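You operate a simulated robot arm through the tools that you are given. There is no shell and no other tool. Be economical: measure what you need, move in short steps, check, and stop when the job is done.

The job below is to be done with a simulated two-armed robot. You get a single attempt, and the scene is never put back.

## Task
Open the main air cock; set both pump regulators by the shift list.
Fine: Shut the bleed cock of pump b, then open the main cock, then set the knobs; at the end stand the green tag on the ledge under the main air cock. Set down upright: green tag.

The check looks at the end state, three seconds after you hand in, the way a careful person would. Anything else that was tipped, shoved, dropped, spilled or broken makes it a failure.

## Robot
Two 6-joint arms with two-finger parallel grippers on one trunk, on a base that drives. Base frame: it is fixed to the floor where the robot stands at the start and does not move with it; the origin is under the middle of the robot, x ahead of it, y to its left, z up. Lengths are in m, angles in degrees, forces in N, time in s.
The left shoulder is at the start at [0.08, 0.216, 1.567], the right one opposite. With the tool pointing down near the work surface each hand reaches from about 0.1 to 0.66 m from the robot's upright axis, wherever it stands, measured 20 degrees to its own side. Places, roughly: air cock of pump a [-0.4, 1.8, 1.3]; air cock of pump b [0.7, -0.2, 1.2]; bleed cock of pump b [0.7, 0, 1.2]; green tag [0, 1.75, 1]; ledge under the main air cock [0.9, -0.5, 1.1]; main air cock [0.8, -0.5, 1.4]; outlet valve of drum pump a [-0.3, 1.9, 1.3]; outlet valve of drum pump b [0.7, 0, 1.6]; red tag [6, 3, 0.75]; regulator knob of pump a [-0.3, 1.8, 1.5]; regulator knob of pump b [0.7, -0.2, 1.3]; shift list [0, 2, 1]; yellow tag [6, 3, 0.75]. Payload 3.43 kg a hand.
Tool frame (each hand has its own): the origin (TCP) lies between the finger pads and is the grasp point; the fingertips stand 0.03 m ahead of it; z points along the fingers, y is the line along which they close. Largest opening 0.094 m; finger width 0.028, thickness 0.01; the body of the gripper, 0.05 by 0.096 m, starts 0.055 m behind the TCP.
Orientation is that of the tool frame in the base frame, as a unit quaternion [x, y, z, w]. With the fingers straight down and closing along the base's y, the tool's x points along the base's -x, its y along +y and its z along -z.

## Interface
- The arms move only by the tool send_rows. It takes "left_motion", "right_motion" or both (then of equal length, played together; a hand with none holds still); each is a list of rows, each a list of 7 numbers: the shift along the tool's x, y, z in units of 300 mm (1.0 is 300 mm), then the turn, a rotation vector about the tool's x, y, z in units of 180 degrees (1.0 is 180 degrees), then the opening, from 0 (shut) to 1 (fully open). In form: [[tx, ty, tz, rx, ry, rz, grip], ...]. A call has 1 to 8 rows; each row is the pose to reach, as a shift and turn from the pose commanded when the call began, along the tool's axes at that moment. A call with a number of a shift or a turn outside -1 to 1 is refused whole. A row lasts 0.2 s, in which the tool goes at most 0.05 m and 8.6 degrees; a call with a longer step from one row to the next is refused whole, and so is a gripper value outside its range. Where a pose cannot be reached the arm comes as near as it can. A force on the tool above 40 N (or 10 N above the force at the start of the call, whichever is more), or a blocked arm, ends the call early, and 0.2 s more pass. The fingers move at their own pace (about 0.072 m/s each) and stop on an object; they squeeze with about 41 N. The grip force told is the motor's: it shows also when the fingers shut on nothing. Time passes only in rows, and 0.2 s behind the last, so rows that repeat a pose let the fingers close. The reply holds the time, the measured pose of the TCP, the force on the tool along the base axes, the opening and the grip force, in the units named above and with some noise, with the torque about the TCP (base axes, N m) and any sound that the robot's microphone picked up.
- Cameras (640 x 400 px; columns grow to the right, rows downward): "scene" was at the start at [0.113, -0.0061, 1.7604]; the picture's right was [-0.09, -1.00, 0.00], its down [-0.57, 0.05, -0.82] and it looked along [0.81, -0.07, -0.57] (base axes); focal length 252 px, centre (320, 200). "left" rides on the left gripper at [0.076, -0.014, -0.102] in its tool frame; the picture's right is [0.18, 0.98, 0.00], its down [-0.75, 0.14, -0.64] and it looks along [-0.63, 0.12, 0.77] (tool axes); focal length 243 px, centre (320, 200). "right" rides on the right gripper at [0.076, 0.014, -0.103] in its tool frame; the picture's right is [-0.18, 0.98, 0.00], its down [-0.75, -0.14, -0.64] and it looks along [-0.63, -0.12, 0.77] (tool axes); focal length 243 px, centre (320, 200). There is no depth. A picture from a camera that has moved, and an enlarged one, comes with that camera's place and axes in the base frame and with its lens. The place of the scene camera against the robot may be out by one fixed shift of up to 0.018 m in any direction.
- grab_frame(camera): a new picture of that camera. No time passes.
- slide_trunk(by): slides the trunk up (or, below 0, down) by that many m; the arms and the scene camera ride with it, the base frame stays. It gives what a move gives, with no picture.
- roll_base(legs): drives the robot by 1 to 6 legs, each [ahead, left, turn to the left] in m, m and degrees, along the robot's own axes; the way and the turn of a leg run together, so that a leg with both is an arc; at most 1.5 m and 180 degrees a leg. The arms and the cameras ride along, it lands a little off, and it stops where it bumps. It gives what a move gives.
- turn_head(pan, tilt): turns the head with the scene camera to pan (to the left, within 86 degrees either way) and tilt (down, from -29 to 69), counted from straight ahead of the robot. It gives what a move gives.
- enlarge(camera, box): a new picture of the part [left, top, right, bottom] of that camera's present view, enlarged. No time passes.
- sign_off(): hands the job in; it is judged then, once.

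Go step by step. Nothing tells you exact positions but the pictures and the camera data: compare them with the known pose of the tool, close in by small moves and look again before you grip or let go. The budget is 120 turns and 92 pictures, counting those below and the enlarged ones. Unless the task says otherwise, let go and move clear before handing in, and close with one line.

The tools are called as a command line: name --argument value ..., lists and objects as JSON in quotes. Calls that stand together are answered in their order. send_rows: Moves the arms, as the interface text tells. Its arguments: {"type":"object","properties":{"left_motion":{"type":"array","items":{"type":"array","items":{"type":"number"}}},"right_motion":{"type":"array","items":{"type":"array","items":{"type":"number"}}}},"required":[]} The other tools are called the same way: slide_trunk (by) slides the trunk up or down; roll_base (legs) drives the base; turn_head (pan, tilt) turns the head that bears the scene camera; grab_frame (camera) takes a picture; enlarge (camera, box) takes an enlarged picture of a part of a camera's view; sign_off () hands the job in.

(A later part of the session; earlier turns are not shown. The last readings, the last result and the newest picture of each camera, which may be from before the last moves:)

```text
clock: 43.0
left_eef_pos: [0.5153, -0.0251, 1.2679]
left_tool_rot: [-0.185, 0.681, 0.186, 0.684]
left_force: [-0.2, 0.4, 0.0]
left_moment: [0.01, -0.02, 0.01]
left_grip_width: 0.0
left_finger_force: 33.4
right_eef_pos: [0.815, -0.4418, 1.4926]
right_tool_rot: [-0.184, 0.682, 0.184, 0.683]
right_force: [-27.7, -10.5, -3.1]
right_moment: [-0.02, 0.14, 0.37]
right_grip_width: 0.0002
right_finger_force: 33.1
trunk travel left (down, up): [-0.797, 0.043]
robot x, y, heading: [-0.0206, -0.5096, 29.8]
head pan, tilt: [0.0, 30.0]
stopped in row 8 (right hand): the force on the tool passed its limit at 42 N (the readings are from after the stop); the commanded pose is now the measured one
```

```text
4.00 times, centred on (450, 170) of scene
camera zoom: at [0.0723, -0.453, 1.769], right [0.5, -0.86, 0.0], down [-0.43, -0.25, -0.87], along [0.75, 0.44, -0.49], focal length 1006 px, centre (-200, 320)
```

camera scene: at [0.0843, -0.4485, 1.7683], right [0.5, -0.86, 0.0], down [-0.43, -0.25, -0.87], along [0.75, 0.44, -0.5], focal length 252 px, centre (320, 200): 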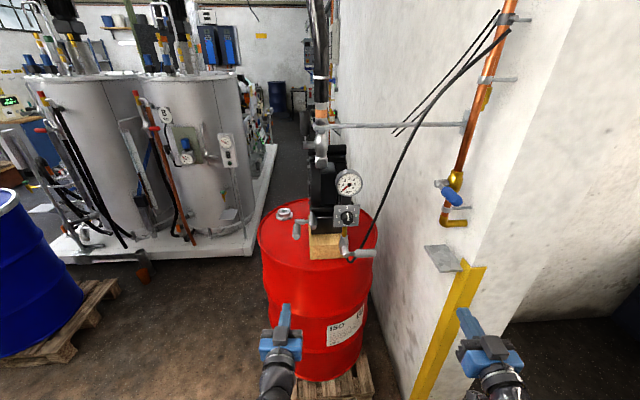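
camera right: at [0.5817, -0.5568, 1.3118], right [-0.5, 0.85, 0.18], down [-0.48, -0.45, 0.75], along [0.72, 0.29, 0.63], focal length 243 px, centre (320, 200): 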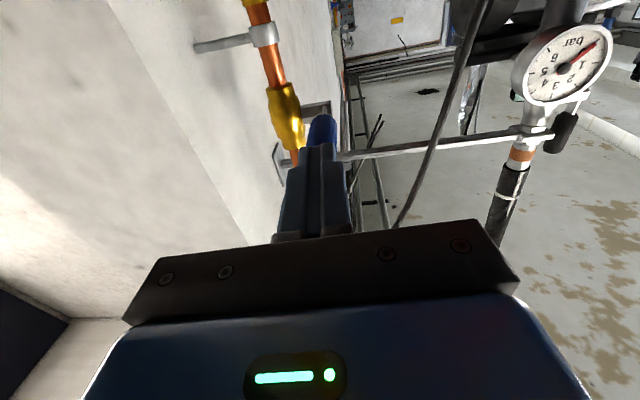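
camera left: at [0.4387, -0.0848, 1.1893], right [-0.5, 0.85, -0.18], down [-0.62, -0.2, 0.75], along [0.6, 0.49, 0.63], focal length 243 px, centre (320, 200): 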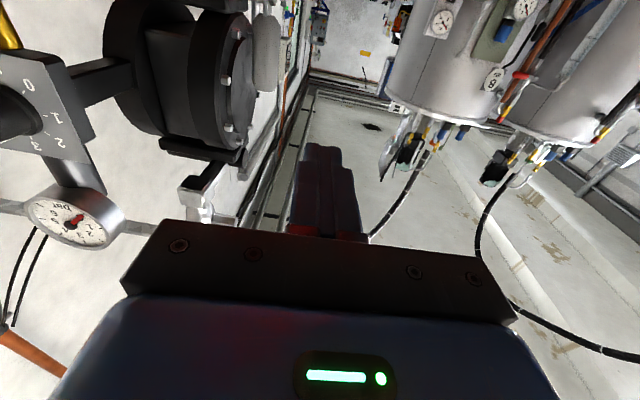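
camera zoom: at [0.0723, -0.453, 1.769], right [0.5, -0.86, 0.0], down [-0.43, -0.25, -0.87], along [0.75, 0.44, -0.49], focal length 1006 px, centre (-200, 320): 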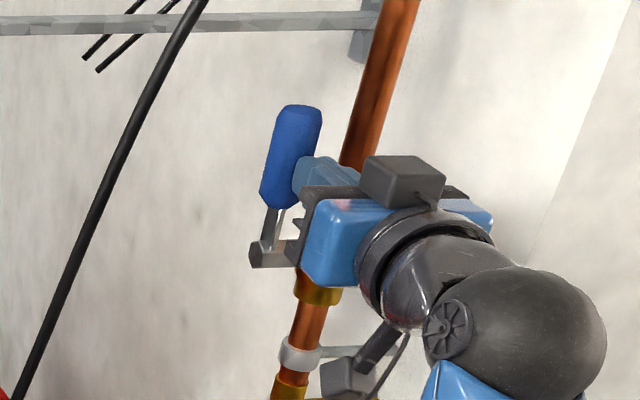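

The lever now runs parallel to the vertical pipe and the push met the stop. I'll back off and verify.

send_rows --right_motion '[[0, 0, -0.1, 0, 0, 0, 0], [0, 0, -0.22, 0, 0, 0, 0], [0, 0.05, -0.34, 0, 0, 0, 0], [0.1, 0.1, -0.4, 0, 0, 0, 0], [0.2, 0.2, -0.4, 0, 0, 0, 0]]'

enlarge --camera "scene" --box '[400, 120, 500, 220]'

enlarge --camera "scene" --box '[310, 160, 390, 240]'

grab_frame --camera "right"

```text
clock: 44.2
left_eef_pos: [0.5223, -0.0203, 1.2625]
left_tool_rot: [-0.185, 0.683, 0.185, 0.682]
left_force: [-0.4, -0.1, 1.1]
left_moment: [0.0, -0.01, 0.0]
left_grip_width: 0.0
left_finger_force: 33.0
right_eef_pos: [0.6886, -0.4447, 1.4271]
right_tool_rot: [-0.186, 0.685, 0.184, 0.68]
right_force: [-0.2, 0.0, 0.3]
right_moment: [0.01, -0.02, 0.01]
right_grip_width: 0.0
right_finger_force: 33.0
trunk travel left (down, up): [-0.797, 0.043]
robot x, y, heading: [-0.0157, -0.5094, 30.2]
head pan, tilt: [0.0, 30.0]
```

```text
4.00 times, centred on (450, 170) of scene
camera zoom: at [0.0838, -0.4472, 1.7682], right [0.5, -0.86, 0.0], down [-0.43, -0.25, -0.87], along [0.75, 0.44, -0.5], focal length 1006 px, centre (-200, 320)
```

zoom: 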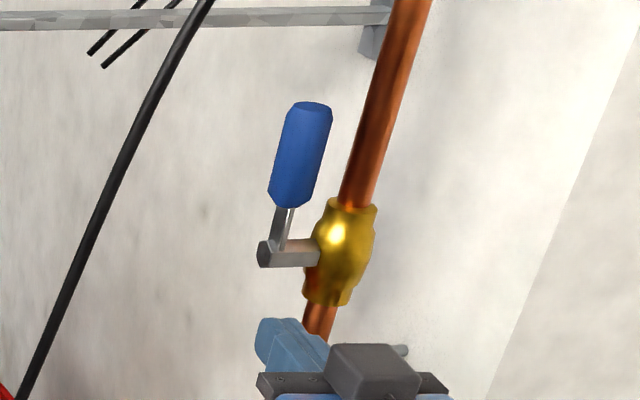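

```text
5.00 times, centred on (350, 200) of scene
camera zoom: at [0.0838, -0.4472, 1.7682], right [0.5, -0.86, 0.0], down [-0.43, -0.25, -0.87], along [0.75, 0.44, -0.5], focal length 1257 px, centre (170, 200)
```

zoom: 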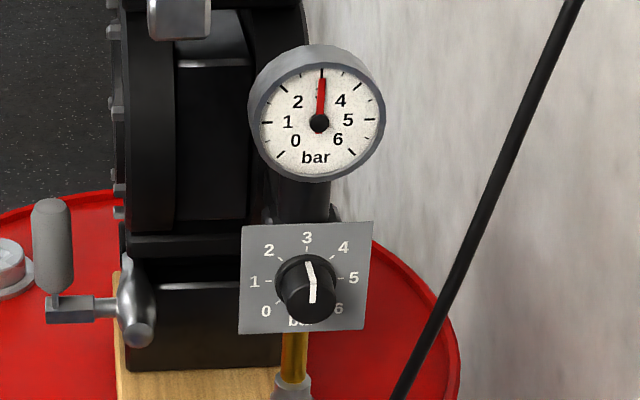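

```text
55 pictures are left
camera right: at [0.5943, -0.4857, 1.3522], right [-0.5, 0.85, 0.18], down [-0.48, -0.44, 0.76], along [0.72, 0.29, 0.63], focal length 243 px, centre (320, 200)
```

right: 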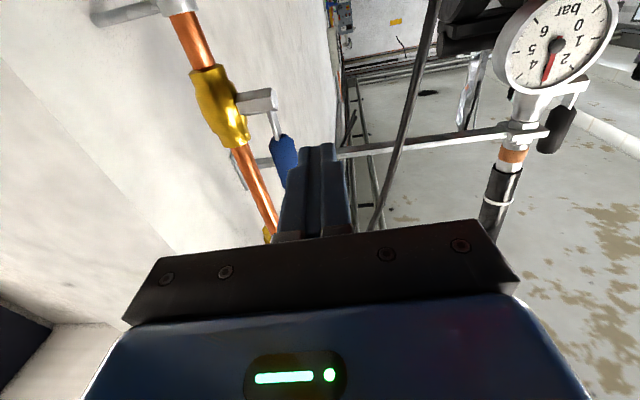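

Main is open and gauge b now reads 3 bar, so the knob must go 45° anticlockwise to 2. I'll bring the right hand, open, in front of knob b.

send_rows --right_motion '[[0.06, 0.11, 0, 0, 0, 0, 1], [0.12, 0.23, 0, 0, 0, 0, 1], [0.18, 0.35, 0, 0, 0, 0, 1], [0.24, 0.47, 0, 0, 0, 0, 1], [0.31, 0.59, 0, 0, 0, 0, 1], [0.367, 0.696, 0, 0, 0, 0, 1], [0.367, 0.696, 0.1, 0, 0, 0, 1]]'

enlarge --camera "scene" --box '[300, 160, 400, 260]'

grab_frame --camera "right"

```text
clock: 45.8
left_eef_pos: [0.5235, -0.0205, 1.2625]
left_tool_rot: [-0.185, 0.684, 0.185, 0.681]
left_force: [0.5, -0.3, -0.4]
left_moment: [0.02, 0.0, -0.02]
left_grip_width: 0.0002
left_finger_force: 33.6
right_eef_pos: [0.6099, -0.2525, 1.3154]
right_tool_rot: [-0.186, 0.685, 0.185, 0.68]
right_force: [0.4, -0.2, -0.4]
right_moment: [0.02, -0.01, -0.01]
right_grip_width: 0.0941
right_finger_force: 0.0
trunk travel left (down, up): [-0.797, 0.043]
robot x, y, heading: [-0.0161, -0.5116, 30.5]
head pan, tilt: [0.0, 30.0]
```

```text
4.00 times, centred on (350, 210) of scene
camera zoom: at [0.0847, -0.4481, 1.7681], right [0.5, -0.86, 0.0], down [-0.43, -0.25, -0.87], along [0.75, 0.44, -0.5], focal length 1006 px, centre (200, 160)
```

zoom: 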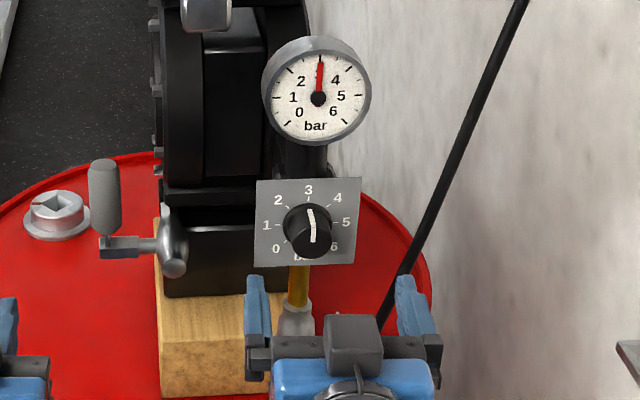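

```text
53 pictures are left
camera right: at [0.514, -0.2926, 1.2407], right [-0.5, 0.85, 0.18], down [-0.48, -0.44, 0.76], along [0.73, 0.29, 0.63], focal length 243 px, centre (320, 200)
```

right: 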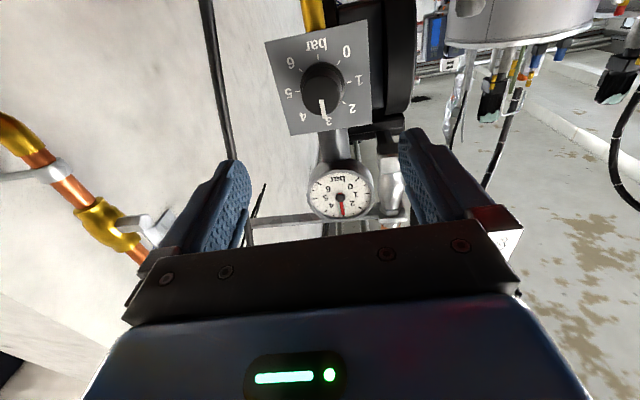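

The hand is roughly centred, with the knob perhaps 5–8 mm further left; I want its height and depth better. I'll zoom with the wrist camera.

enlarge --camera "right" --box '[255, 20, 385, 220]'

enlarge --camera "scene" --box '[330, 195, 420, 255]'

```text
2.00 times, centred on (320, 120) of right
camera zoom: at [0.514, -0.2926, 1.2407], right [-0.5, 0.85, 0.18], down [-0.48, -0.44, 0.76], along [0.73, 0.29, 0.63], focal length 485 px, centre (320, 360)
```

zoom: 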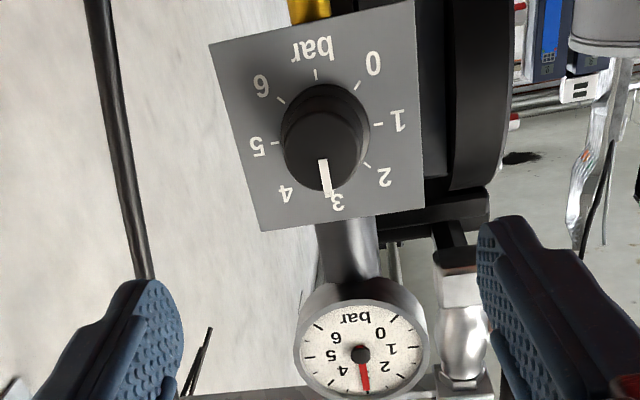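

```text
6.67 times, centred on (375, 225) of scene
camera zoom: at [0.0847, -0.4481, 1.7681], right [0.5, -0.86, 0.0], down [-0.43, -0.25, -0.87], along [0.75, 0.44, -0.5], focal length 1676 px, centre (-47, 33)
```

zoom: 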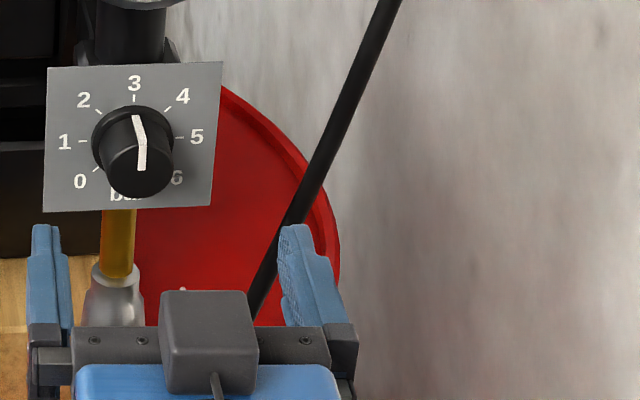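

Both cameras agree: knob axis at n=0.268, z≈1.305, front face at s≈-0.011, base at s≈0.02. I'll drop 1 cm, move in and close on it.

send_rows --right_motion '[[0.034, 0.008, 0, 0, 0, 0, 1], [0.034, 0.008, 0.12, 0, 0, 0, 1], [0.034, 0.008, 0.24, 0, 0, 0, 1], [0.034, 0.008, 0.35, 0, 0, 0, 1]]'

grab_frame --camera "right"

enlarge --camera "scene" --box '[310, 180, 400, 240]'

```text
clock: 46.8
left_eef_pos: [0.5247, -0.0214, 1.263]
left_tool_rot: [-0.185, 0.683, 0.186, 0.682]
left_force: [0.4, -0.4, 0.6]
left_moment: [-0.03, -0.01, -0.01]
left_grip_width: 0.0001
left_finger_force: 33.2
right_eef_pos: [0.7003, -0.1984, 1.3064]
right_tool_rot: [-0.185, 0.685, 0.185, 0.68]
right_force: [0.3, 0.6, -0.8]
right_moment: [-0.03, -0.02, -0.01]
right_grip_width: 0.0942
right_finger_force: 0.0
trunk travel left (down, up): [-0.797, 0.043]
robot x, y, heading: [-0.0141, -0.5108, 30.3]
head pan, tilt: [0.0, 30.0]
```

```text
50 pictures are left
camera right: at [0.6043, -0.238, 1.2317], right [-0.5, 0.85, 0.18], down [-0.48, -0.44, 0.76], along [0.73, 0.29, 0.63], focal length 243 px, centre (320, 200)
```

right: 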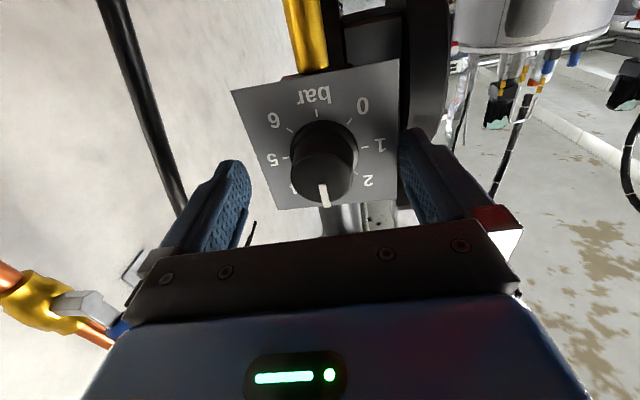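

```text
6.67 times, centred on (355, 210) of scene
camera zoom: at [0.0836, -0.448, 1.7682], right [0.5, -0.86, 0.0], down [-0.43, -0.25, -0.87], along [0.75, 0.44, -0.5], focal length 1676 px, centre (87, 133)
```

zoom: 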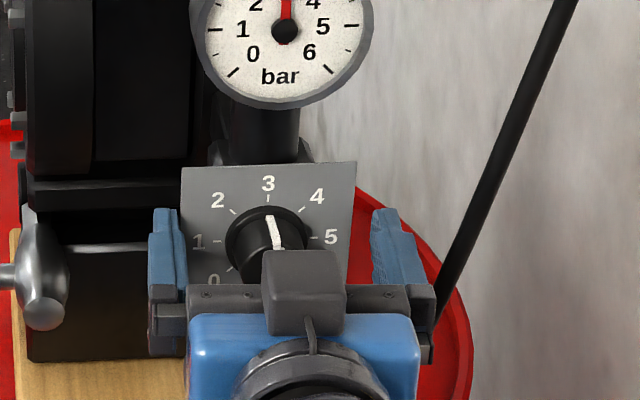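

The fingers straddle knob b well. Close on it.

send_rows --right_motion '[[0, 0, 0, 0, 0, 0, 0.3], [0, 0, 0, 0, 0, 0, 0.2], [0, 0, 0, 0, 0, 0, 0.2], [0, 0, 0, 0, 0, 0, 0.2]]'

grab_frame --camera "right"

```text
clock: 47.8
left_eef_pos: [0.52, -0.0202, 1.2632]
left_tool_rot: [-0.186, 0.682, 0.186, 0.682]
left_force: [-0.4, 0.9, 1.0]
left_moment: [0.03, 0.0, -0.01]
left_grip_width: 0.0001
left_finger_force: 33.4
right_eef_pos: [0.6962, -0.1952, 1.3068]
right_tool_rot: [-0.187, 0.684, 0.186, 0.68]
right_force: [-5.2, 9.0, -0.1]
right_moment: [0.38, 0.15, 0.35]
right_grip_width: 0.0499
right_finger_force: 44.9
trunk travel left (down, up): [-0.797, 0.043]
robot x, y, heading: [-0.0155, -0.5088, 30.2]
head pan, tilt: [0.0, 30.0]
```

```text
48 pictures are left
camera right: at [0.6015, -0.2356, 1.2322], right [-0.5, 0.85, 0.18], down [-0.48, -0.45, 0.76], along [0.72, 0.29, 0.63], focal length 243 px, centre (320, 200)
```

right: 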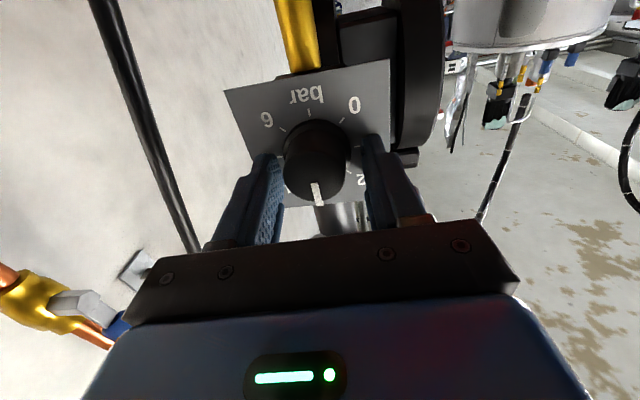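

Gripped at 50 mm. Now I turn it 45° anticlockwise, holding the grip.

send_rows --right_motion '[[0, 0, 0, 0, 0, -0.042, 0.2], [0, 0, 0, 0, 0, -0.084, 0.2], [0, 0, 0, 0, 0, -0.126, 0.2], [0, 0, 0, 0, 0, -0.168, 0.2], [0, 0, 0, 0, 0, -0.21, 0.2], [0, 0, 0, 0, 0, -0.25, 0.2], [0, 0, 0, 0, 0, -0.25, 0.2]]'

enlarge --camera "scene" --box '[310, 160, 400, 220]'

```text
clock: 48.9
left_eef_pos: [0.5172, -0.0173, 1.264]
left_tool_rot: [-0.187, 0.682, 0.187, 0.682]
left_force: [0.1, -1.4, -0.3]
left_moment: [-0.02, -0.01, 0.02]
left_grip_width: 0.0002
left_finger_force: 32.6
right_eef_pos: [0.6882, -0.1844, 1.3155]
right_tool_rot: [-0.366, 0.6, 0.005, 0.711]
right_force: [-16.4, 18.5, 9.1]
right_moment: [-0.13, 0.64, 0.57]
right_grip_width: 0.0404
right_finger_force: 18.8
trunk travel left (down, up): [-0.797, 0.043]
robot x, y, heading: [-0.018, -0.5071, 30.8]
head pan, tilt: [0.0, 30.0]
stopped in row 5 (right hand): the force on the tool passed its limit at 44 N (the readings are from after the stop); the commanded pose is now the measured one
```

```text
6.67 times, centred on (355, 190) of scene
camera zoom: at [0.0785, -0.4466, 1.7684], right [0.51, -0.86, 0.0], down [-0.43, -0.26, -0.87], along [0.75, 0.44, -0.5], focal length 1676 px, centre (87, 267)
```

zoom: 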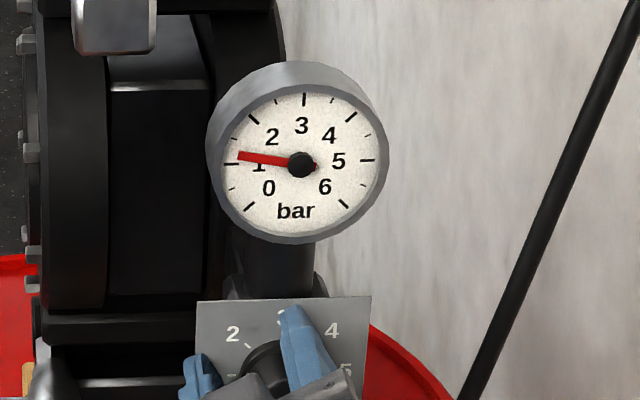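

The gauge now reads about 1.1: the grip was off-centre and slipped around the knob. I'll release, back off and re-measure the centre.

send_rows --right_motion '[[0, 0, 0, 0, 0, 0, 0.6], [0, 0, 0, 0, 0, 0, 1], [0, 0, 0, 0, 0, 0, 1], [0, 0, -0.12, 0, 0, 0, 1], [0, 0, -0.24, 0, 0, 0, 1]]'

enlarge --camera "right" --box '[200, 0, 440, 250]'

enlarge --camera "scene" --box '[310, 165, 400, 245]'

```text
clock: 50.1
left_eef_pos: [0.5188, -0.0193, 1.2651]
left_tool_rot: [-0.186, 0.682, 0.187, 0.682]
left_force: [-0.4, 0.1, 1.2]
left_moment: [-0.02, 0.0, 0.0]
left_grip_width: 0.0
left_finger_force: 33.3
right_eef_pos: [0.6326, -0.2294, 1.3109]
right_tool_rot: [-0.364, 0.604, 0.0, 0.709]
right_force: [-0.1, 0.4, -0.9]
right_moment: [-0.06, 0.0, 0.04]
right_grip_width: 0.094
right_finger_force: 0.1
trunk travel left (down, up): [-0.797, 0.043]
robot x, y, heading: [-0.0179, -0.5087, 30.2]
head pan, tilt: [0.0, 30.0]
```

```text
1.60 times, centred on (320, 125) of right
camera zoom: at [0.5597, -0.3054, 1.2385], right [-0.48, 0.8, -0.35], down [-0.69, -0.1, 0.71], along [0.54, 0.59, 0.61], focal length 388 px, centre (320, 320)
```

zoom: 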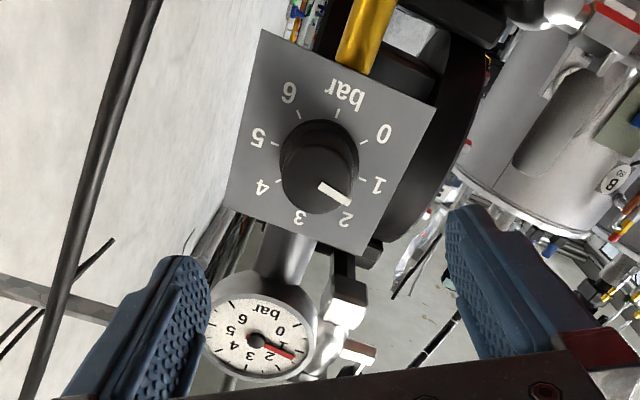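

```text
5.00 times, centred on (355, 205) of scene
camera zoom: at [0.0797, -0.4496, 1.7686], right [0.51, -0.86, 0.0], down [-0.43, -0.25, -0.87], along [0.75, 0.44, -0.5], focal length 1257 px, centre (145, 175)
```

zoom: 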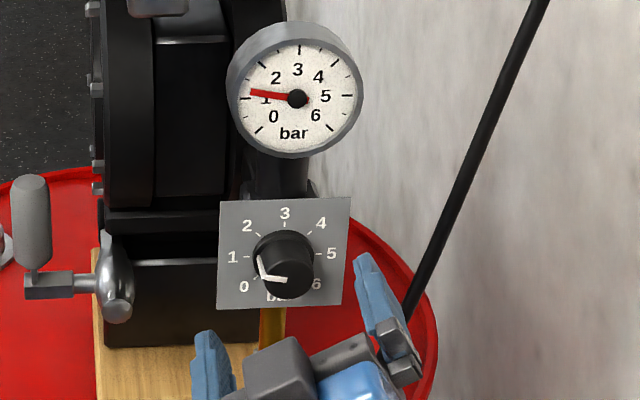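

The knob needs about 0.9 bar (41°) clockwise, and the hand is already rolled about 42° the other way, so one return turn does it. I'll centre on the re-measured axis, move in and close.

send_rows --right_motion '[[0.026, 0.008, 0, 0, 0, 0, 1], [0.026, 0.008, 0.12, 0, 0, 0, 1], [0.026, 0.008, 0.25, 0, 0, 0, 1], [0.026, 0.008, 0.25, 0, 0, 0, 0.55]]'

send_rows --right_motion '[[0, 0, 0, 0, 0, 0, 0.4], [0, 0, 0, 0, 0, 0, 0.35], [0, 0, 0, 0, 0, 0, 0.35]]'

grab_frame --camera "right"

```text
clock: 51.1
left_eef_pos: [0.5226, -0.0182, 1.2631]
left_tool_rot: [-0.187, 0.683, 0.187, 0.681]
left_force: [0.2, 0.0, 0.1]
left_moment: [0.01, -0.01, 0.03]
left_grip_width: 0.0
left_finger_force: 32.6
right_eef_pos: [0.7022, -0.1917, 1.3035]
right_tool_rot: [-0.363, 0.605, 0.0, 0.709]
right_force: [4.8, 1.9, 1.0]
right_moment: [0.31, 0.26, 0.1]
right_grip_width: 0.0753
right_finger_force: 34.1
trunk travel left (down, up): [-0.797, 0.043]
robot x, y, heading: [-0.0138, -0.5096, 30.6]
head pan, tilt: [0.0, 30.0]
```

```text
clock: 51.9
left_eef_pos: [0.5222, -0.0186, 1.2624]
left_tool_rot: [-0.185, 0.684, 0.186, 0.68]
left_force: [0.2, 0.1, -0.4]
left_moment: [-0.02, -0.04, 0.01]
left_grip_width: 0.0
left_finger_force: 32.7
right_eef_pos: [0.7022, -0.1916, 1.3032]
right_tool_rot: [-0.364, 0.605, 0.0, 0.708]
right_force: [7.4, 3.9, 3.0]
right_moment: [0.88, 0.78, 0.3]
right_grip_width: 0.0753
right_finger_force: 45.1
trunk travel left (down, up): [-0.797, 0.043]
robot x, y, heading: [-0.0177, -0.5055, 30.5]
head pan, tilt: [0.0, 30.0]
```

```text
44 pictures are left
camera right: at [0.6293, -0.2681, 1.2305], right [-0.48, 0.8, -0.35], down [-0.69, -0.1, 0.72], along [0.54, 0.59, 0.6], focal length 243 px, centre (320, 200)
```

right: 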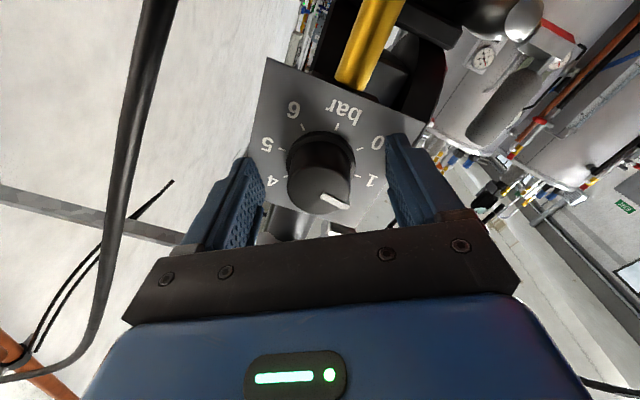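

The opening stopped at 75 mm, so a fingertip is catching the edge of the panel plate and I am too deep. I'll open, back off 14 mm and close again.

send_rows --right_motion '[[0, 0, 0, 0, 0, 0, 1], [0, 0, 0, 0, 0, 0, 1], [0, 0, -0.045, 0, 0, 0, 1], [0, 0, -0.045, 0, 0, 0, 0.6], [0, 0, -0.045, 0, 0, 0, 0.5], [0, 0, -0.045, 0, 0, 0, 0.48]]'

grab_frame --camera "right"

```text
clock: 53.3
left_eef_pos: [0.5224, -0.0194, 1.2625]
left_tool_rot: [-0.186, 0.682, 0.187, 0.682]
left_force: [0.4, -0.2, 1.0]
left_moment: [0.0, -0.02, -0.02]
left_grip_width: 0.0
left_finger_force: 33.3
right_eef_pos: [0.6895, -0.1992, 1.3022]
right_tool_rot: [-0.363, 0.604, -0.001, 0.709]
right_force: [-0.5, -0.3, 0.6]
right_moment: [-0.01, 0.0, -0.06]
right_grip_width: 0.0451
right_finger_force: 0.0
trunk travel left (down, up): [-0.797, 0.043]
robot x, y, heading: [-0.0144, -0.5108, 30.3]
head pan, tilt: [0.0, 30.0]
```

```text
43 pictures are left
camera right: at [0.6157, -0.2751, 1.2308], right [-0.48, 0.8, -0.35], down [-0.69, -0.1, 0.72], along [0.54, 0.59, 0.6], focal length 243 px, centre (320, 200)
```

right: 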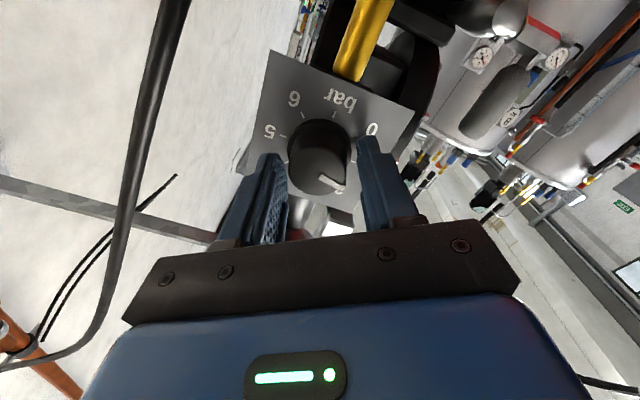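

Clear now: 45 mm opening with no contact and the knob between the fingers. Close the rest of the way.

send_rows --right_motion '[[0, 0, 0, 0, 0, 0, 0.4], [0, 0, 0, 0, 0, 0, 0.3], [0, 0, 0, 0, 0, 0, 0.3]]'

enlarge --camera "scene" --box '[310, 165, 400, 245]'

```text
clock: 54.1
left_eef_pos: [0.5208, -0.0201, 1.2638]
left_tool_rot: [-0.186, 0.683, 0.187, 0.681]
left_force: [0.5, -0.3, 0.0]
left_moment: [0.01, 0.0, -0.02]
left_grip_width: 0.0001
left_finger_force: 33.3
right_eef_pos: [0.6882, -0.1994, 1.3016]
right_tool_rot: [-0.364, 0.604, -0.001, 0.709]
right_force: [-0.5, -1.0, 1.1]
right_moment: [-0.33, 0.41, 0.82]
right_grip_width: 0.0334
right_finger_force: 44.5
trunk travel left (down, up): [-0.797, 0.043]
robot x, y, heading: [-0.0158, -0.5088, 30.4]
head pan, tilt: [0.0, 30.0]
```

```text
5.00 times, centred on (355, 205) of scene
camera zoom: at [0.0825, -0.4481, 1.7683], right [0.51, -0.86, 0.0], down [-0.43, -0.25, -0.87], along [0.75, 0.44, -0.5], focal length 1257 px, centre (145, 175)
```

zoom: 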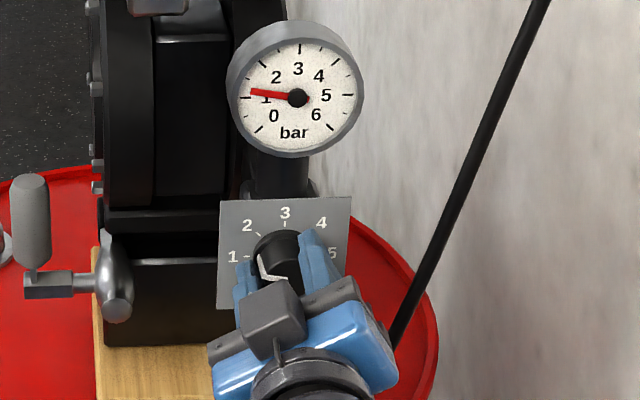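

Now a clean centred grip (33 mm, near-zero side force). Gauge is about 1.15, so I turn 38° clockwise.

send_rows --right_motion '[[0, 0, 0, 0, 0, 0.042, 0.25], [0, 0, 0, 0, 0, 0.084, 0.25], [0, 0, 0, 0, 0, 0.126, 0.25], [0, 0, 0, 0, 0, 0.168, 0.25], [0, 0, 0, 0, 0, 0.21, 0.25], [0, 0, 0, 0, 0, 0.21, 0.25]]'

enlarge --camera "scene" --box '[310, 165, 400, 245]'

```text
clock: 55.5
left_eef_pos: [0.5215, -0.0225, 1.2633]
left_tool_rot: [-0.186, 0.683, 0.187, 0.682]
left_force: [0.3, -0.6, 0.5]
left_moment: [0.0, 0.02, 0.0]
left_grip_width: 0.0002
left_finger_force: 32.8
right_eef_pos: [0.6899, -0.2019, 1.3034]
right_tool_rot: [-0.147, 0.689, 0.23, 0.671]
right_force: [8.7, -6.2, 7.4]
right_moment: [-0.02, -0.01, 0.55]
right_grip_width: 0.0336
right_finger_force: 44.9
trunk travel left (down, up): [-0.797, 0.043]
robot x, y, heading: [-0.0191, -0.5079, 30.5]
head pan, tilt: [0.0, 30.0]
```

```text
5.00 times, centred on (355, 205) of scene
camera zoom: at [0.0849, -0.451, 1.7683], right [0.51, -0.86, 0.0], down [-0.43, -0.25, -0.87], along [0.75, 0.44, -0.5], focal length 1257 px, centre (145, 175)
```

zoom: 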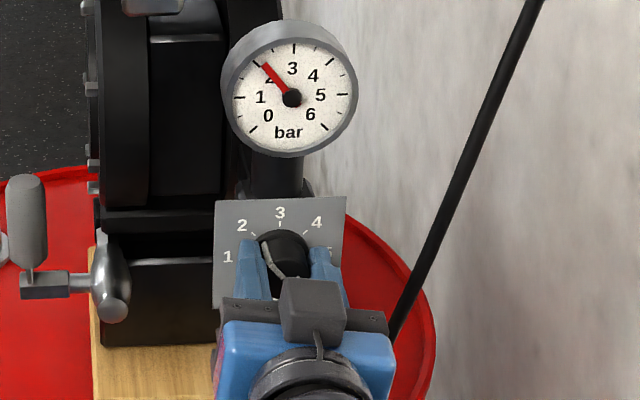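

The needle is very near 2. I'll zoom closely to check it against the tick.

enlarge --camera "scene" --box '[337, 165, 367, 203]'

```text
10.53 times, centred on (352, 184) of scene
camera zoom: at [0.0849, -0.451, 1.7683], right [0.51, -0.86, 0.0], down [-0.43, -0.25, -0.87], along [0.75, 0.44, -0.5], focal length 2647 px, centre (-17, 368)
```

zoom: 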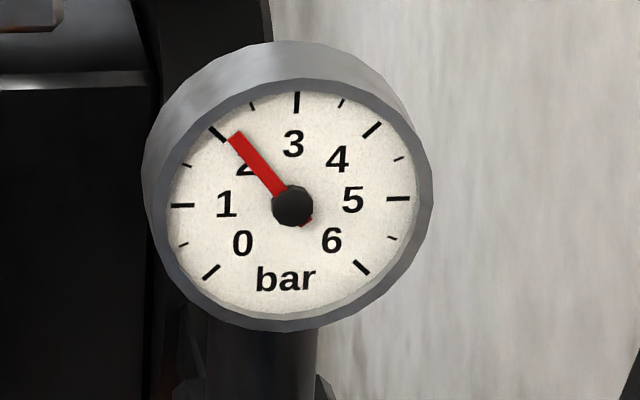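

The needle is about 4–5° past 2. I trim back a little, then release and re-check.

send_rows --right_motion '[[0, 0, 0, 0, 0, -0.025, 0.25], [0, 0, 0, 0, 0, -0.025, 0.25]]'

enlarge --camera "scene" --box '[337, 165, 367, 203]'

```text
clock: 56.1
left_eef_pos: [0.5226, -0.0217, 1.2638]
left_tool_rot: [-0.184, 0.684, 0.187, 0.681]
left_force: [0.7, -0.2, 0.2]
left_moment: [-0.02, 0.02, 0.0]
left_grip_width: 0.0
left_finger_force: 33.0
right_eef_pos: [0.6894, -0.2019, 1.3043]
right_tool_rot: [-0.174, 0.683, 0.204, 0.68]
right_force: [11.3, -7.7, 8.5]
right_moment: [0.7, -1.14, 0.88]
right_grip_width: 0.033
right_finger_force: 44.9
trunk travel left (down, up): [-0.797, 0.043]
robot x, y, heading: [-0.0146, -0.5079, 30.1]
head pan, tilt: [0.0, 30.0]
```

```text
10.53 times, centred on (352, 184) of scene
camera zoom: at [0.085, -0.4514, 1.7683], right [0.51, -0.86, 0.0], down [-0.43, -0.25, -0.87], along [0.75, 0.44, -0.5], focal length 2647 px, centre (-17, 368)
```

zoom: 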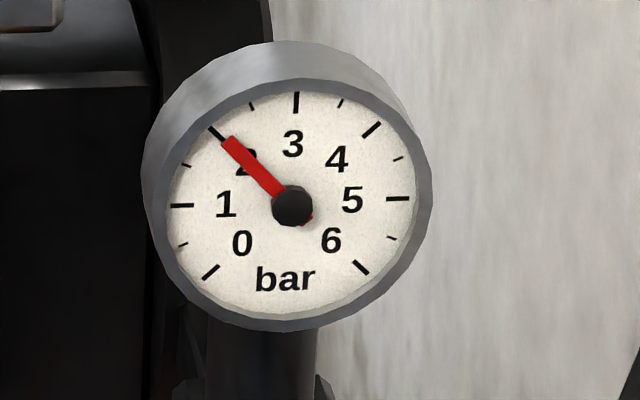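

Needle is on 2. I release and back straight off, then check the gauge again.

send_rows --right_motion '[[0, 0, 0, 0, 0, 0, 0.5], [0, 0, 0, 0, 0, 0, 0.7], [0, 0, 0, 0, 0, 0, 0.9], [0, 0, -0.1, 0, 0, 0, 0.9], [0, 0, -0.24, 0, 0, 0, 0.9], [0, 0, -0.4, 0, 0, 0, 0.9]]'

enlarge --camera "scene" --box '[330, 165, 380, 225]'

enlarge --camera "scene" --box '[400, 150, 500, 290]'

```text
clock: 57.5
left_eef_pos: [0.5205, -0.0205, 1.2627]
left_tool_rot: [-0.185, 0.682, 0.186, 0.682]
left_force: [0.1, 0.0, -0.4]
left_moment: [-0.01, 0.06, -0.01]
left_grip_width: 0.0001
left_finger_force: 33.0
right_eef_pos: [0.5843, -0.2608, 1.3063]
right_tool_rot: [-0.175, 0.683, 0.203, 0.68]
right_force: [-0.5, -0.6, 0.0]
right_moment: [-0.02, -0.01, -0.04]
right_grip_width: 0.0844
right_finger_force: 0.1
trunk travel left (down, up): [-0.797, 0.043]
robot x, y, heading: [-0.0171, -0.5098, 30.3]
head pan, tilt: [0.0, 30.0]
```

```text
6.67 times, centred on (355, 195) of scene
camera zoom: at [0.0812, -0.45, 1.7685], right [0.51, -0.86, 0.0], down [-0.43, -0.25, -0.87], along [0.75, 0.44, -0.5], focal length 1676 px, centre (87, 233)
```

zoom: 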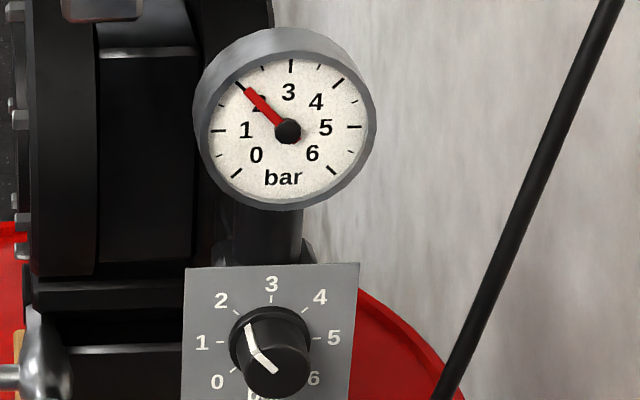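

```text
2.86 times, centred on (450, 220) of scene
camera zoom: at [0.0812, -0.45, 1.7685], right [0.51, -0.86, 0.0], down [-0.43, -0.25, -0.87], along [0.75, 0.44, -0.5], focal length 718 px, centre (-51, 143)
```

zoom: 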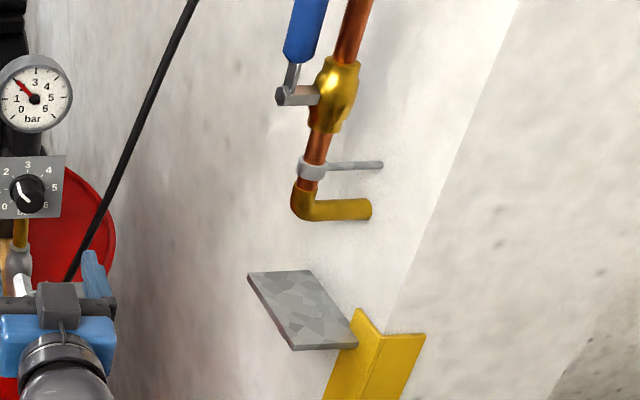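

Pump b reads 2 bar and the main lever is up along the pipe. The ledge top is near z=1.168, centred around (0.853,-0.488). I'll retract both hands and drive to pump a.

send_rows --left_motion '[[0, 0, -0.14, 0, 0, 0, 0.5], [0, 0, -0.28, 0, 0, 0, 0.5], [0, 0, -0.42, 0, 0, 0, 0.5], [0, 0, -0.5, 0, 0, 0, 0.5]]' --right_motion '[[0, 0, -0.12, 0, 0, 0, 0.9], [0, 0, -0.24, 0, 0, 0, 0.9], [0, 0, -0.36, 0, 0, 0, 0.9], [0, 0, -0.4, 0, 0, 0, 0.9]]'

roll_base --legs '[[-0.3, 0, 0], [0, 0, 60], [1.2, 0, 0], [0, 0.55, 0], [0.35, 0, 0]]'

turn_head --pan -30 --tilt 20

grab_frame --camera "scene"

```text
clock: 58.5
left_eef_pos: [0.392, -0.0977, 1.2618]
left_tool_rot: [-0.186, 0.683, 0.186, 0.681]
left_force: [0.0, 0.0, 0.0]
left_moment: [0.01, -0.02, 0.02]
left_grip_width: 0.047
left_finger_force: 0.0
right_eef_pos: [0.4794, -0.3235, 1.3043]
right_tool_rot: [-0.176, 0.683, 0.202, 0.679]
right_force: [-0.4, 0.4, -0.2]
right_moment: [-0.01, -0.05, 0.03]
right_grip_width: 0.0844
right_finger_force: 0.2
trunk travel left (down, up): [-0.797, 0.043]
robot x, y, heading: [-0.015, -0.5141, 30.4]
head pan, tilt: [0.0, 30.0]
```

```text
clock: 60.6
left_eef_pos: [0.1504, -0.2217, 1.267]
left_tool_rot: [-0.192, 0.679, 0.192, 0.682]
left_force: [0.1, -0.4, -0.3]
left_moment: [-0.01, 0.03, -0.05]
left_grip_width: 0.0468
left_finger_force: 0.1
right_eef_pos: [0.2461, -0.4484, 1.3089]
right_tool_rot: [-0.181, 0.68, 0.208, 0.679]
right_force: [-0.3, -0.2, -0.5]
right_moment: [-0.02, 0.02, 0.0]
right_grip_width: 0.0847
right_finger_force: 0.1
trunk travel left (down, up): [-0.797, 0.043]
robot x, y, heading: [-0.2429, -0.6422, 31.3]
head pan, tilt: [0.0, 30.0]
stopped in leg 1: the robot was blocked; the commanded pose is now the measured one
```

```text
clock: 61.5
left_eef_pos: [0.1544, -0.2228, 1.2637]
left_tool_rot: [-0.192, 0.681, 0.191, 0.681]
left_force: [0.1, 0.6, 0.3]
left_moment: [0.02, 0.02, 0.0]
left_grip_width: 0.0471
left_finger_force: 0.0
right_eef_pos: [0.2491, -0.4492, 1.3068]
right_tool_rot: [-0.182, 0.682, 0.206, 0.678]
right_force: [0.1, -0.4, 0.3]
right_moment: [-0.02, -0.03, -0.01]
right_grip_width: 0.0847
right_finger_force: 0.0
trunk travel left (down, up): [-0.797, 0.043]
robot x, y, heading: [-0.2411, -0.6434, 31.2]
head pan, tilt: [-30.0, 20.0]
```

```text
36 pictures are left
camera scene: at [-0.0949, -0.5995, 1.7814], right [0.02, -1.0, 0.02], down [-0.36, -0.02, -0.93], along [0.93, 0.02, -0.36], focal length 252 px, centre (320, 200)
```

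scene: 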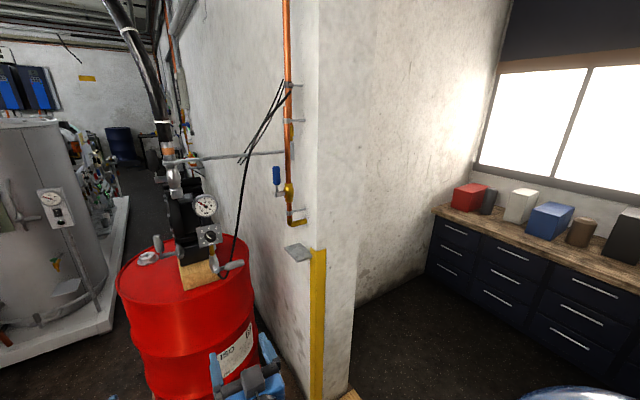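

The robot bumped something behind while reversing. I ease forward and turn left, then look back to see what it was.

roll_base --legs '[[0.08, 0, 0], [0, 0, 58.8]]'

turn_head --pan 86 --tilt 35

grab_frame --camera "scene"

```text
clock: 65.2
left_eef_pos: [-0.3286, -0.0634, 1.2726]
left_tool_rot: [-0.495, 0.496, 0.504, 0.504]
left_force: [-0.1, 0.1, 0.5]
left_moment: [0.0, -0.01, 0.01]
left_grip_width: 0.047
left_finger_force: 0.0
right_eef_pos: [-0.0861, -0.1006, 1.3121]
right_tool_rot: [-0.487, 0.502, 0.517, 0.493]
right_force: [0.5, -0.4, 0.1]
right_moment: [0.05, 0.04, 0.04]
right_grip_width: 0.0849
right_finger_force: 0.0
trunk travel left (down, up): [-0.797, 0.043]
robot x, y, heading: [-0.1795, -0.605, 90.0]
head pan, tilt: [-30.0, 20.0]
```

```text
clock: 67.1
left_eef_pos: [-0.3273, -0.0629, 1.2735]
left_tool_rot: [-0.495, 0.496, 0.505, 0.504]
left_force: [-1.3, 0.9, 0.3]
left_moment: [0.0, -0.04, 0.02]
left_grip_width: 0.0471
left_finger_force: 0.1
right_eef_pos: [-0.0863, -0.1007, 1.3139]
right_tool_rot: [-0.487, 0.502, 0.517, 0.494]
right_force: [0.3, 0.5, 0.4]
right_moment: [0.01, -0.01, -0.01]
right_grip_width: 0.0847
right_finger_force: 0.0
trunk travel left (down, up): [-0.797, 0.043]
robot x, y, heading: [-0.1788, -0.6066, 90.2]
head pan, tilt: [85.9, 35.0]
```

```text
35 pictures are left
camera scene: at [-0.2707, -0.567, 1.7605], right [0.07, 1.0, 0.0], down [0.57, -0.04, -0.82], along [-0.82, 0.06, -0.57], focal length 252 px, centre (320, 200)
```

scene: 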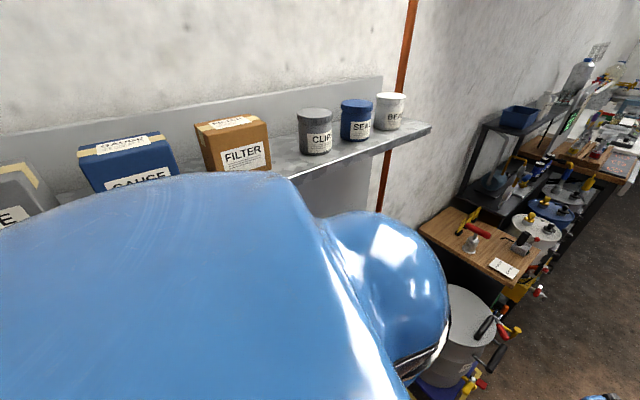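

Only a wall bench behind me, with everything on it still upright. I drive on toward pump a, staying clear of the benches, and look at its west side.

roll_base --legs '[[1.3, 0, 0], [0, 0.45, 0], [0.3, 0, 0]]'

turn_head --pan -10 --tilt 20

grab_frame --camera "scene"

```text
clock: 77.7
left_eef_pos: [-0.7882, 1.5331, 1.2736]
left_tool_rot: [-0.496, 0.495, 0.506, 0.503]
left_force: [0.1, 0.0, 1.4]
left_moment: [-0.03, -0.01, -0.01]
left_grip_width: 0.0469
left_finger_force: 0.0
right_eef_pos: [-0.5447, 1.495, 1.3148]
right_tool_rot: [-0.487, 0.5, 0.519, 0.493]
right_force: [0.9, -0.6, -0.3]
right_moment: [0.02, 0.01, -0.01]
right_grip_width: 0.0845
right_finger_force: 0.0
trunk travel left (down, up): [-0.797, 0.043]
robot x, y, heading: [-0.6304, 0.9936, 90.1]
head pan, tilt: [85.9, 35.0]
```

```text
clock: 79.4
left_eef_pos: [-0.7867, 1.5361, 1.2731]
left_tool_rot: [-0.497, 0.495, 0.505, 0.502]
left_force: [0.0, 0.2, 0.1]
left_moment: [0.01, 0.0, -0.03]
left_grip_width: 0.0471
left_finger_force: 0.0
right_eef_pos: [-0.5447, 1.4992, 1.3128]
right_tool_rot: [-0.488, 0.501, 0.518, 0.493]
right_force: [-0.3, 0.1, -1.6]
right_moment: [-0.02, 0.0, 0.0]
right_grip_width: 0.0846
right_finger_force: 0.1
trunk travel left (down, up): [-0.797, 0.043]
robot x, y, heading: [-0.6315, 0.9908, 90.1]
head pan, tilt: [-10.0, 20.0]
```

```text
34 pictures are left
camera scene: at [-0.6231, 1.1172, 1.7843], right [0.99, -0.17, 0.0], down [-0.06, -0.34, -0.94], along [0.16, 0.93, -0.34], focal length 252 px, centre (320, 200)
```

scene: 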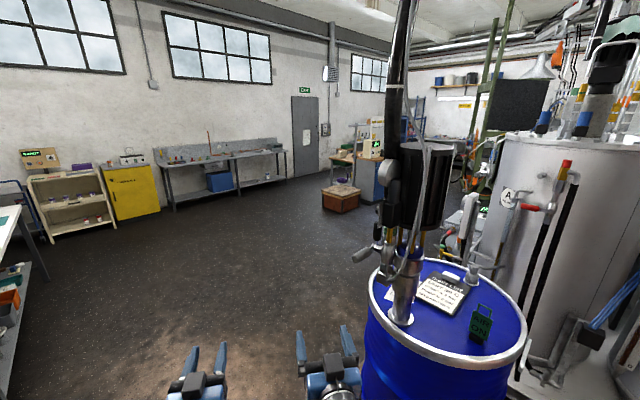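

There is free floor west and north of pump a, and its gauge seems to face that way. I circle to its north-west and look back.

roll_base --legs '[[0, 0.5, 0], [1.0, 0, 0], [0, 0, -95]]'

turn_head --pan 0 --tilt 20

grab_frame --camera "scene"

```text
clock: 81.2
left_eef_pos: [-0.9958, 1.5317, 1.2734]
left_tool_rot: [-0.502, 0.488, 0.51, 0.5]
left_force: [-1.0, -1.2, 0.1]
left_moment: [-0.02, 0.05, -0.08]
left_grip_width: 0.047
left_finger_force: 0.1
right_eef_pos: [-0.7532, 1.499, 1.3155]
right_tool_rot: [-0.494, 0.493, 0.523, 0.489]
right_force: [-0.3, -0.1, 0.2]
right_moment: [0.0, 0.0, -0.02]
right_grip_width: 0.0847
right_finger_force: 0.0
trunk travel left (down, up): [-0.797, 0.043]
robot x, y, heading: [-0.8272, 0.9973, 91.3]
head pan, tilt: [-10.0, 20.0]
stopped in leg 1: the robot was blocked; the commanded pose is now the measured one
```

```text
clock: 81.9
left_eef_pos: [-0.9937, 1.5351, 1.2729]
left_tool_rot: [-0.501, 0.49, 0.509, 0.499]
left_force: [-1.4, -0.6, -0.5]
left_moment: [0.02, -0.01, -0.01]
left_grip_width: 0.047
left_finger_force: 0.1
right_eef_pos: [-0.7509, 1.5025, 1.3139]
right_tool_rot: [-0.493, 0.496, 0.522, 0.489]
right_force: [-0.9, -0.3, 0.2]
right_moment: [-0.01, -0.02, -0.04]
right_grip_width: 0.0846
right_finger_force: 0.0
trunk travel left (down, up): [-0.797, 0.043]
robot x, y, heading: [-0.8281, 0.9989, 91.3]
head pan, tilt: [0.0, 20.0]
```

```text
33 pictures are left
camera scene: at [-0.8394, 1.1206, 1.7845], right [1.0, 0.02, 0.0], down [0.01, -0.34, -0.94], along [-0.02, 0.94, -0.34], focal length 252 px, centre (320, 200)
```

scene: 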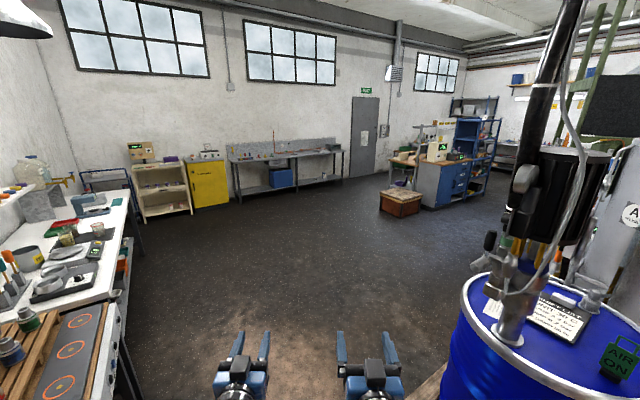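

I bumped a low bench on the left, lightly. I'll move slightly right and drive north past the pump, then turn to look back at it.

roll_base --legs '[[0.1, -0.06, 0], [0.6, 0, 0], [0.7, 0.25, 0], [0, 0, -130]]'

turn_head --pan 0 --tilt 20

grab_frame --camera "scene"

```text
clock: 95.2
left_eef_pos: [-0.5246, 2.2122, 1.2721]
left_tool_rot: [0.221, 0.666, -0.224, 0.677]
left_force: [0.3, -0.1, 0.3]
left_moment: [-0.01, 0.01, -0.02]
left_grip_width: 0.047
left_finger_force: 0.1
right_eef_pos: [-0.7003, 2.0412, 1.3132]
right_tool_rot: [0.229, 0.661, -0.208, 0.684]
right_force: [1.1, 0.1, -0.5]
right_moment: [0.0, -0.01, -0.02]
right_grip_width: 0.0848
right_finger_force: 0.1
trunk travel left (down, up): [-0.797, 0.043]
robot x, y, heading: [-1.0506, 2.4087, -36.7]
head pan, tilt: [0.0, 20.0]
```

```text
clock: 95.8
left_eef_pos: [-0.5244, 2.2115, 1.2716]
left_tool_rot: [0.221, 0.667, -0.223, 0.676]
left_force: [-1.5, 0.6, 0.1]
left_moment: [0.0, -0.01, 0.0]
left_grip_width: 0.047
left_finger_force: 0.0
right_eef_pos: [-0.6989, 2.0403, 1.314]
right_tool_rot: [0.23, 0.661, -0.208, 0.684]
right_force: [0.4, -0.9, 0.7]
right_moment: [-0.02, -0.01, -0.03]
right_grip_width: 0.0847
right_finger_force: 0.0
trunk travel left (down, up): [-0.797, 0.043]
robot x, y, heading: [-1.0518, 2.4133, -36.8]
head pan, tilt: [0.0, 20.0]
```

```text
32 pictures are left
camera scene: at [-0.9559, 2.3423, 1.7843], right [-0.6, -0.8, 0.0], down [-0.27, 0.2, -0.94], along [0.75, -0.56, -0.34], focal length 252 px, centre (320, 200)
```

scene: 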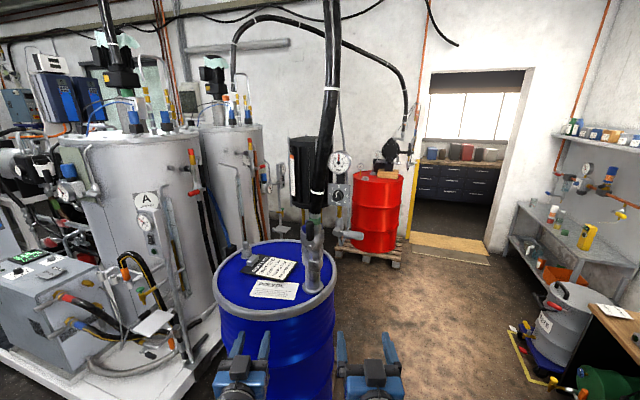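

enlarge --camera "scene" --box '[285, 130, 385, 250]'

```text
3.33 times, centred on (335, 190) of scene
camera zoom: at [-0.9559, 2.3423, 1.7843], right [-0.6, -0.8, 0.0], down [-0.27, 0.2, -0.94], along [0.75, -0.56, -0.34], focal length 838 px, centre (270, 233)
```

zoom: 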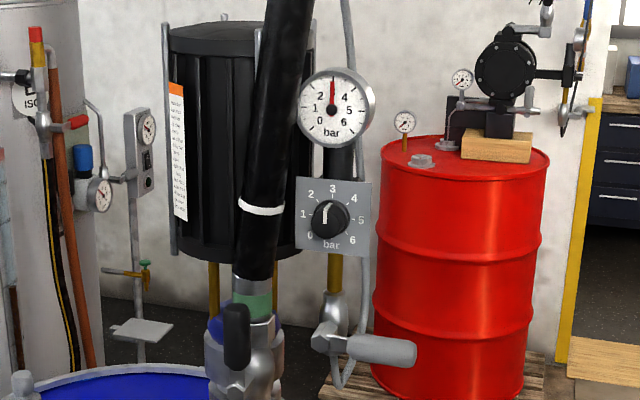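

Gauge a reads 3, needs 4 (45° clockwise). Its panel seems to face azimuth ~120°, with the big hose close beside it on the left. I'll line the robot up on the knob axis to measure clearances.

roll_base --legs '[[0, 0, -23.2], [0.034, 0.419, 0]]'

turn_head --pan 0 --tilt 25

enlarge --camera "scene" --box '[260, 100, 420, 220]'

```text
clock: 99.5
left_eef_pos: [-0.268, 2.2047, 1.2723]
left_tool_rot: [0.348, 0.609, -0.352, 0.619]
left_force: [-0.3, 0.0, 0.2]
left_moment: [0.02, 0.01, 0.01]
left_grip_width: 0.0469
left_finger_force: 0.1
right_eef_pos: [-0.4952, 2.1158, 1.311]
right_tool_rot: [0.356, 0.602, -0.339, 0.629]
right_force: [-0.5, 0.3, -0.4]
right_moment: [-0.02, 0.01, 0.06]
right_grip_width: 0.0845
right_finger_force: 0.0
trunk travel left (down, up): [-0.797, 0.043]
robot x, y, heading: [-0.6674, 2.5995, -59.5]
head pan, tilt: [0.0, 20.0]
```

```text
clock: 100.2
left_eef_pos: [-0.2674, 2.2054, 1.2727]
left_tool_rot: [0.348, 0.609, -0.353, 0.619]
left_force: [0.0, -0.3, -0.3]
left_moment: [0.03, 0.02, 0.01]
left_grip_width: 0.0469
left_finger_force: 0.0
right_eef_pos: [-0.495, 2.1148, 1.312]
right_tool_rot: [0.356, 0.602, -0.34, 0.628]
right_force: [0.3, -0.3, 0.6]
right_moment: [-0.02, -0.01, 0.02]
right_grip_width: 0.0845
right_finger_force: 0.0
trunk travel left (down, up): [-0.797, 0.043]
robot x, y, heading: [-0.67, 2.5982, -59.3]
head pan, tilt: [0.0, 25.0]
```

```text
3.33 times, centred on (340, 160) of scene
camera zoom: at [-0.615, 2.4921, 1.7763], right [-0.86, -0.51, 0.0], down [-0.21, 0.36, -0.91], along [0.46, -0.78, -0.42], focal length 838 px, centre (253, 333)
```

zoom: 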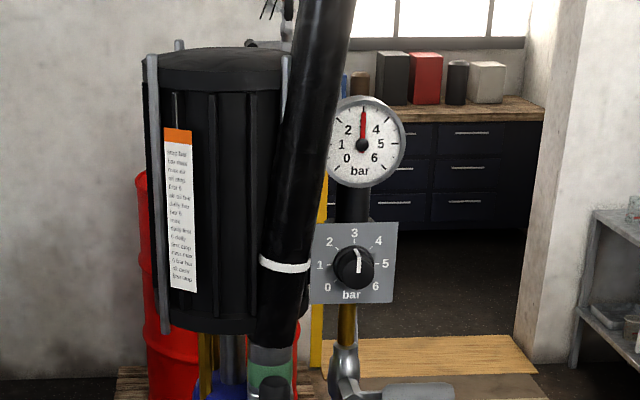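

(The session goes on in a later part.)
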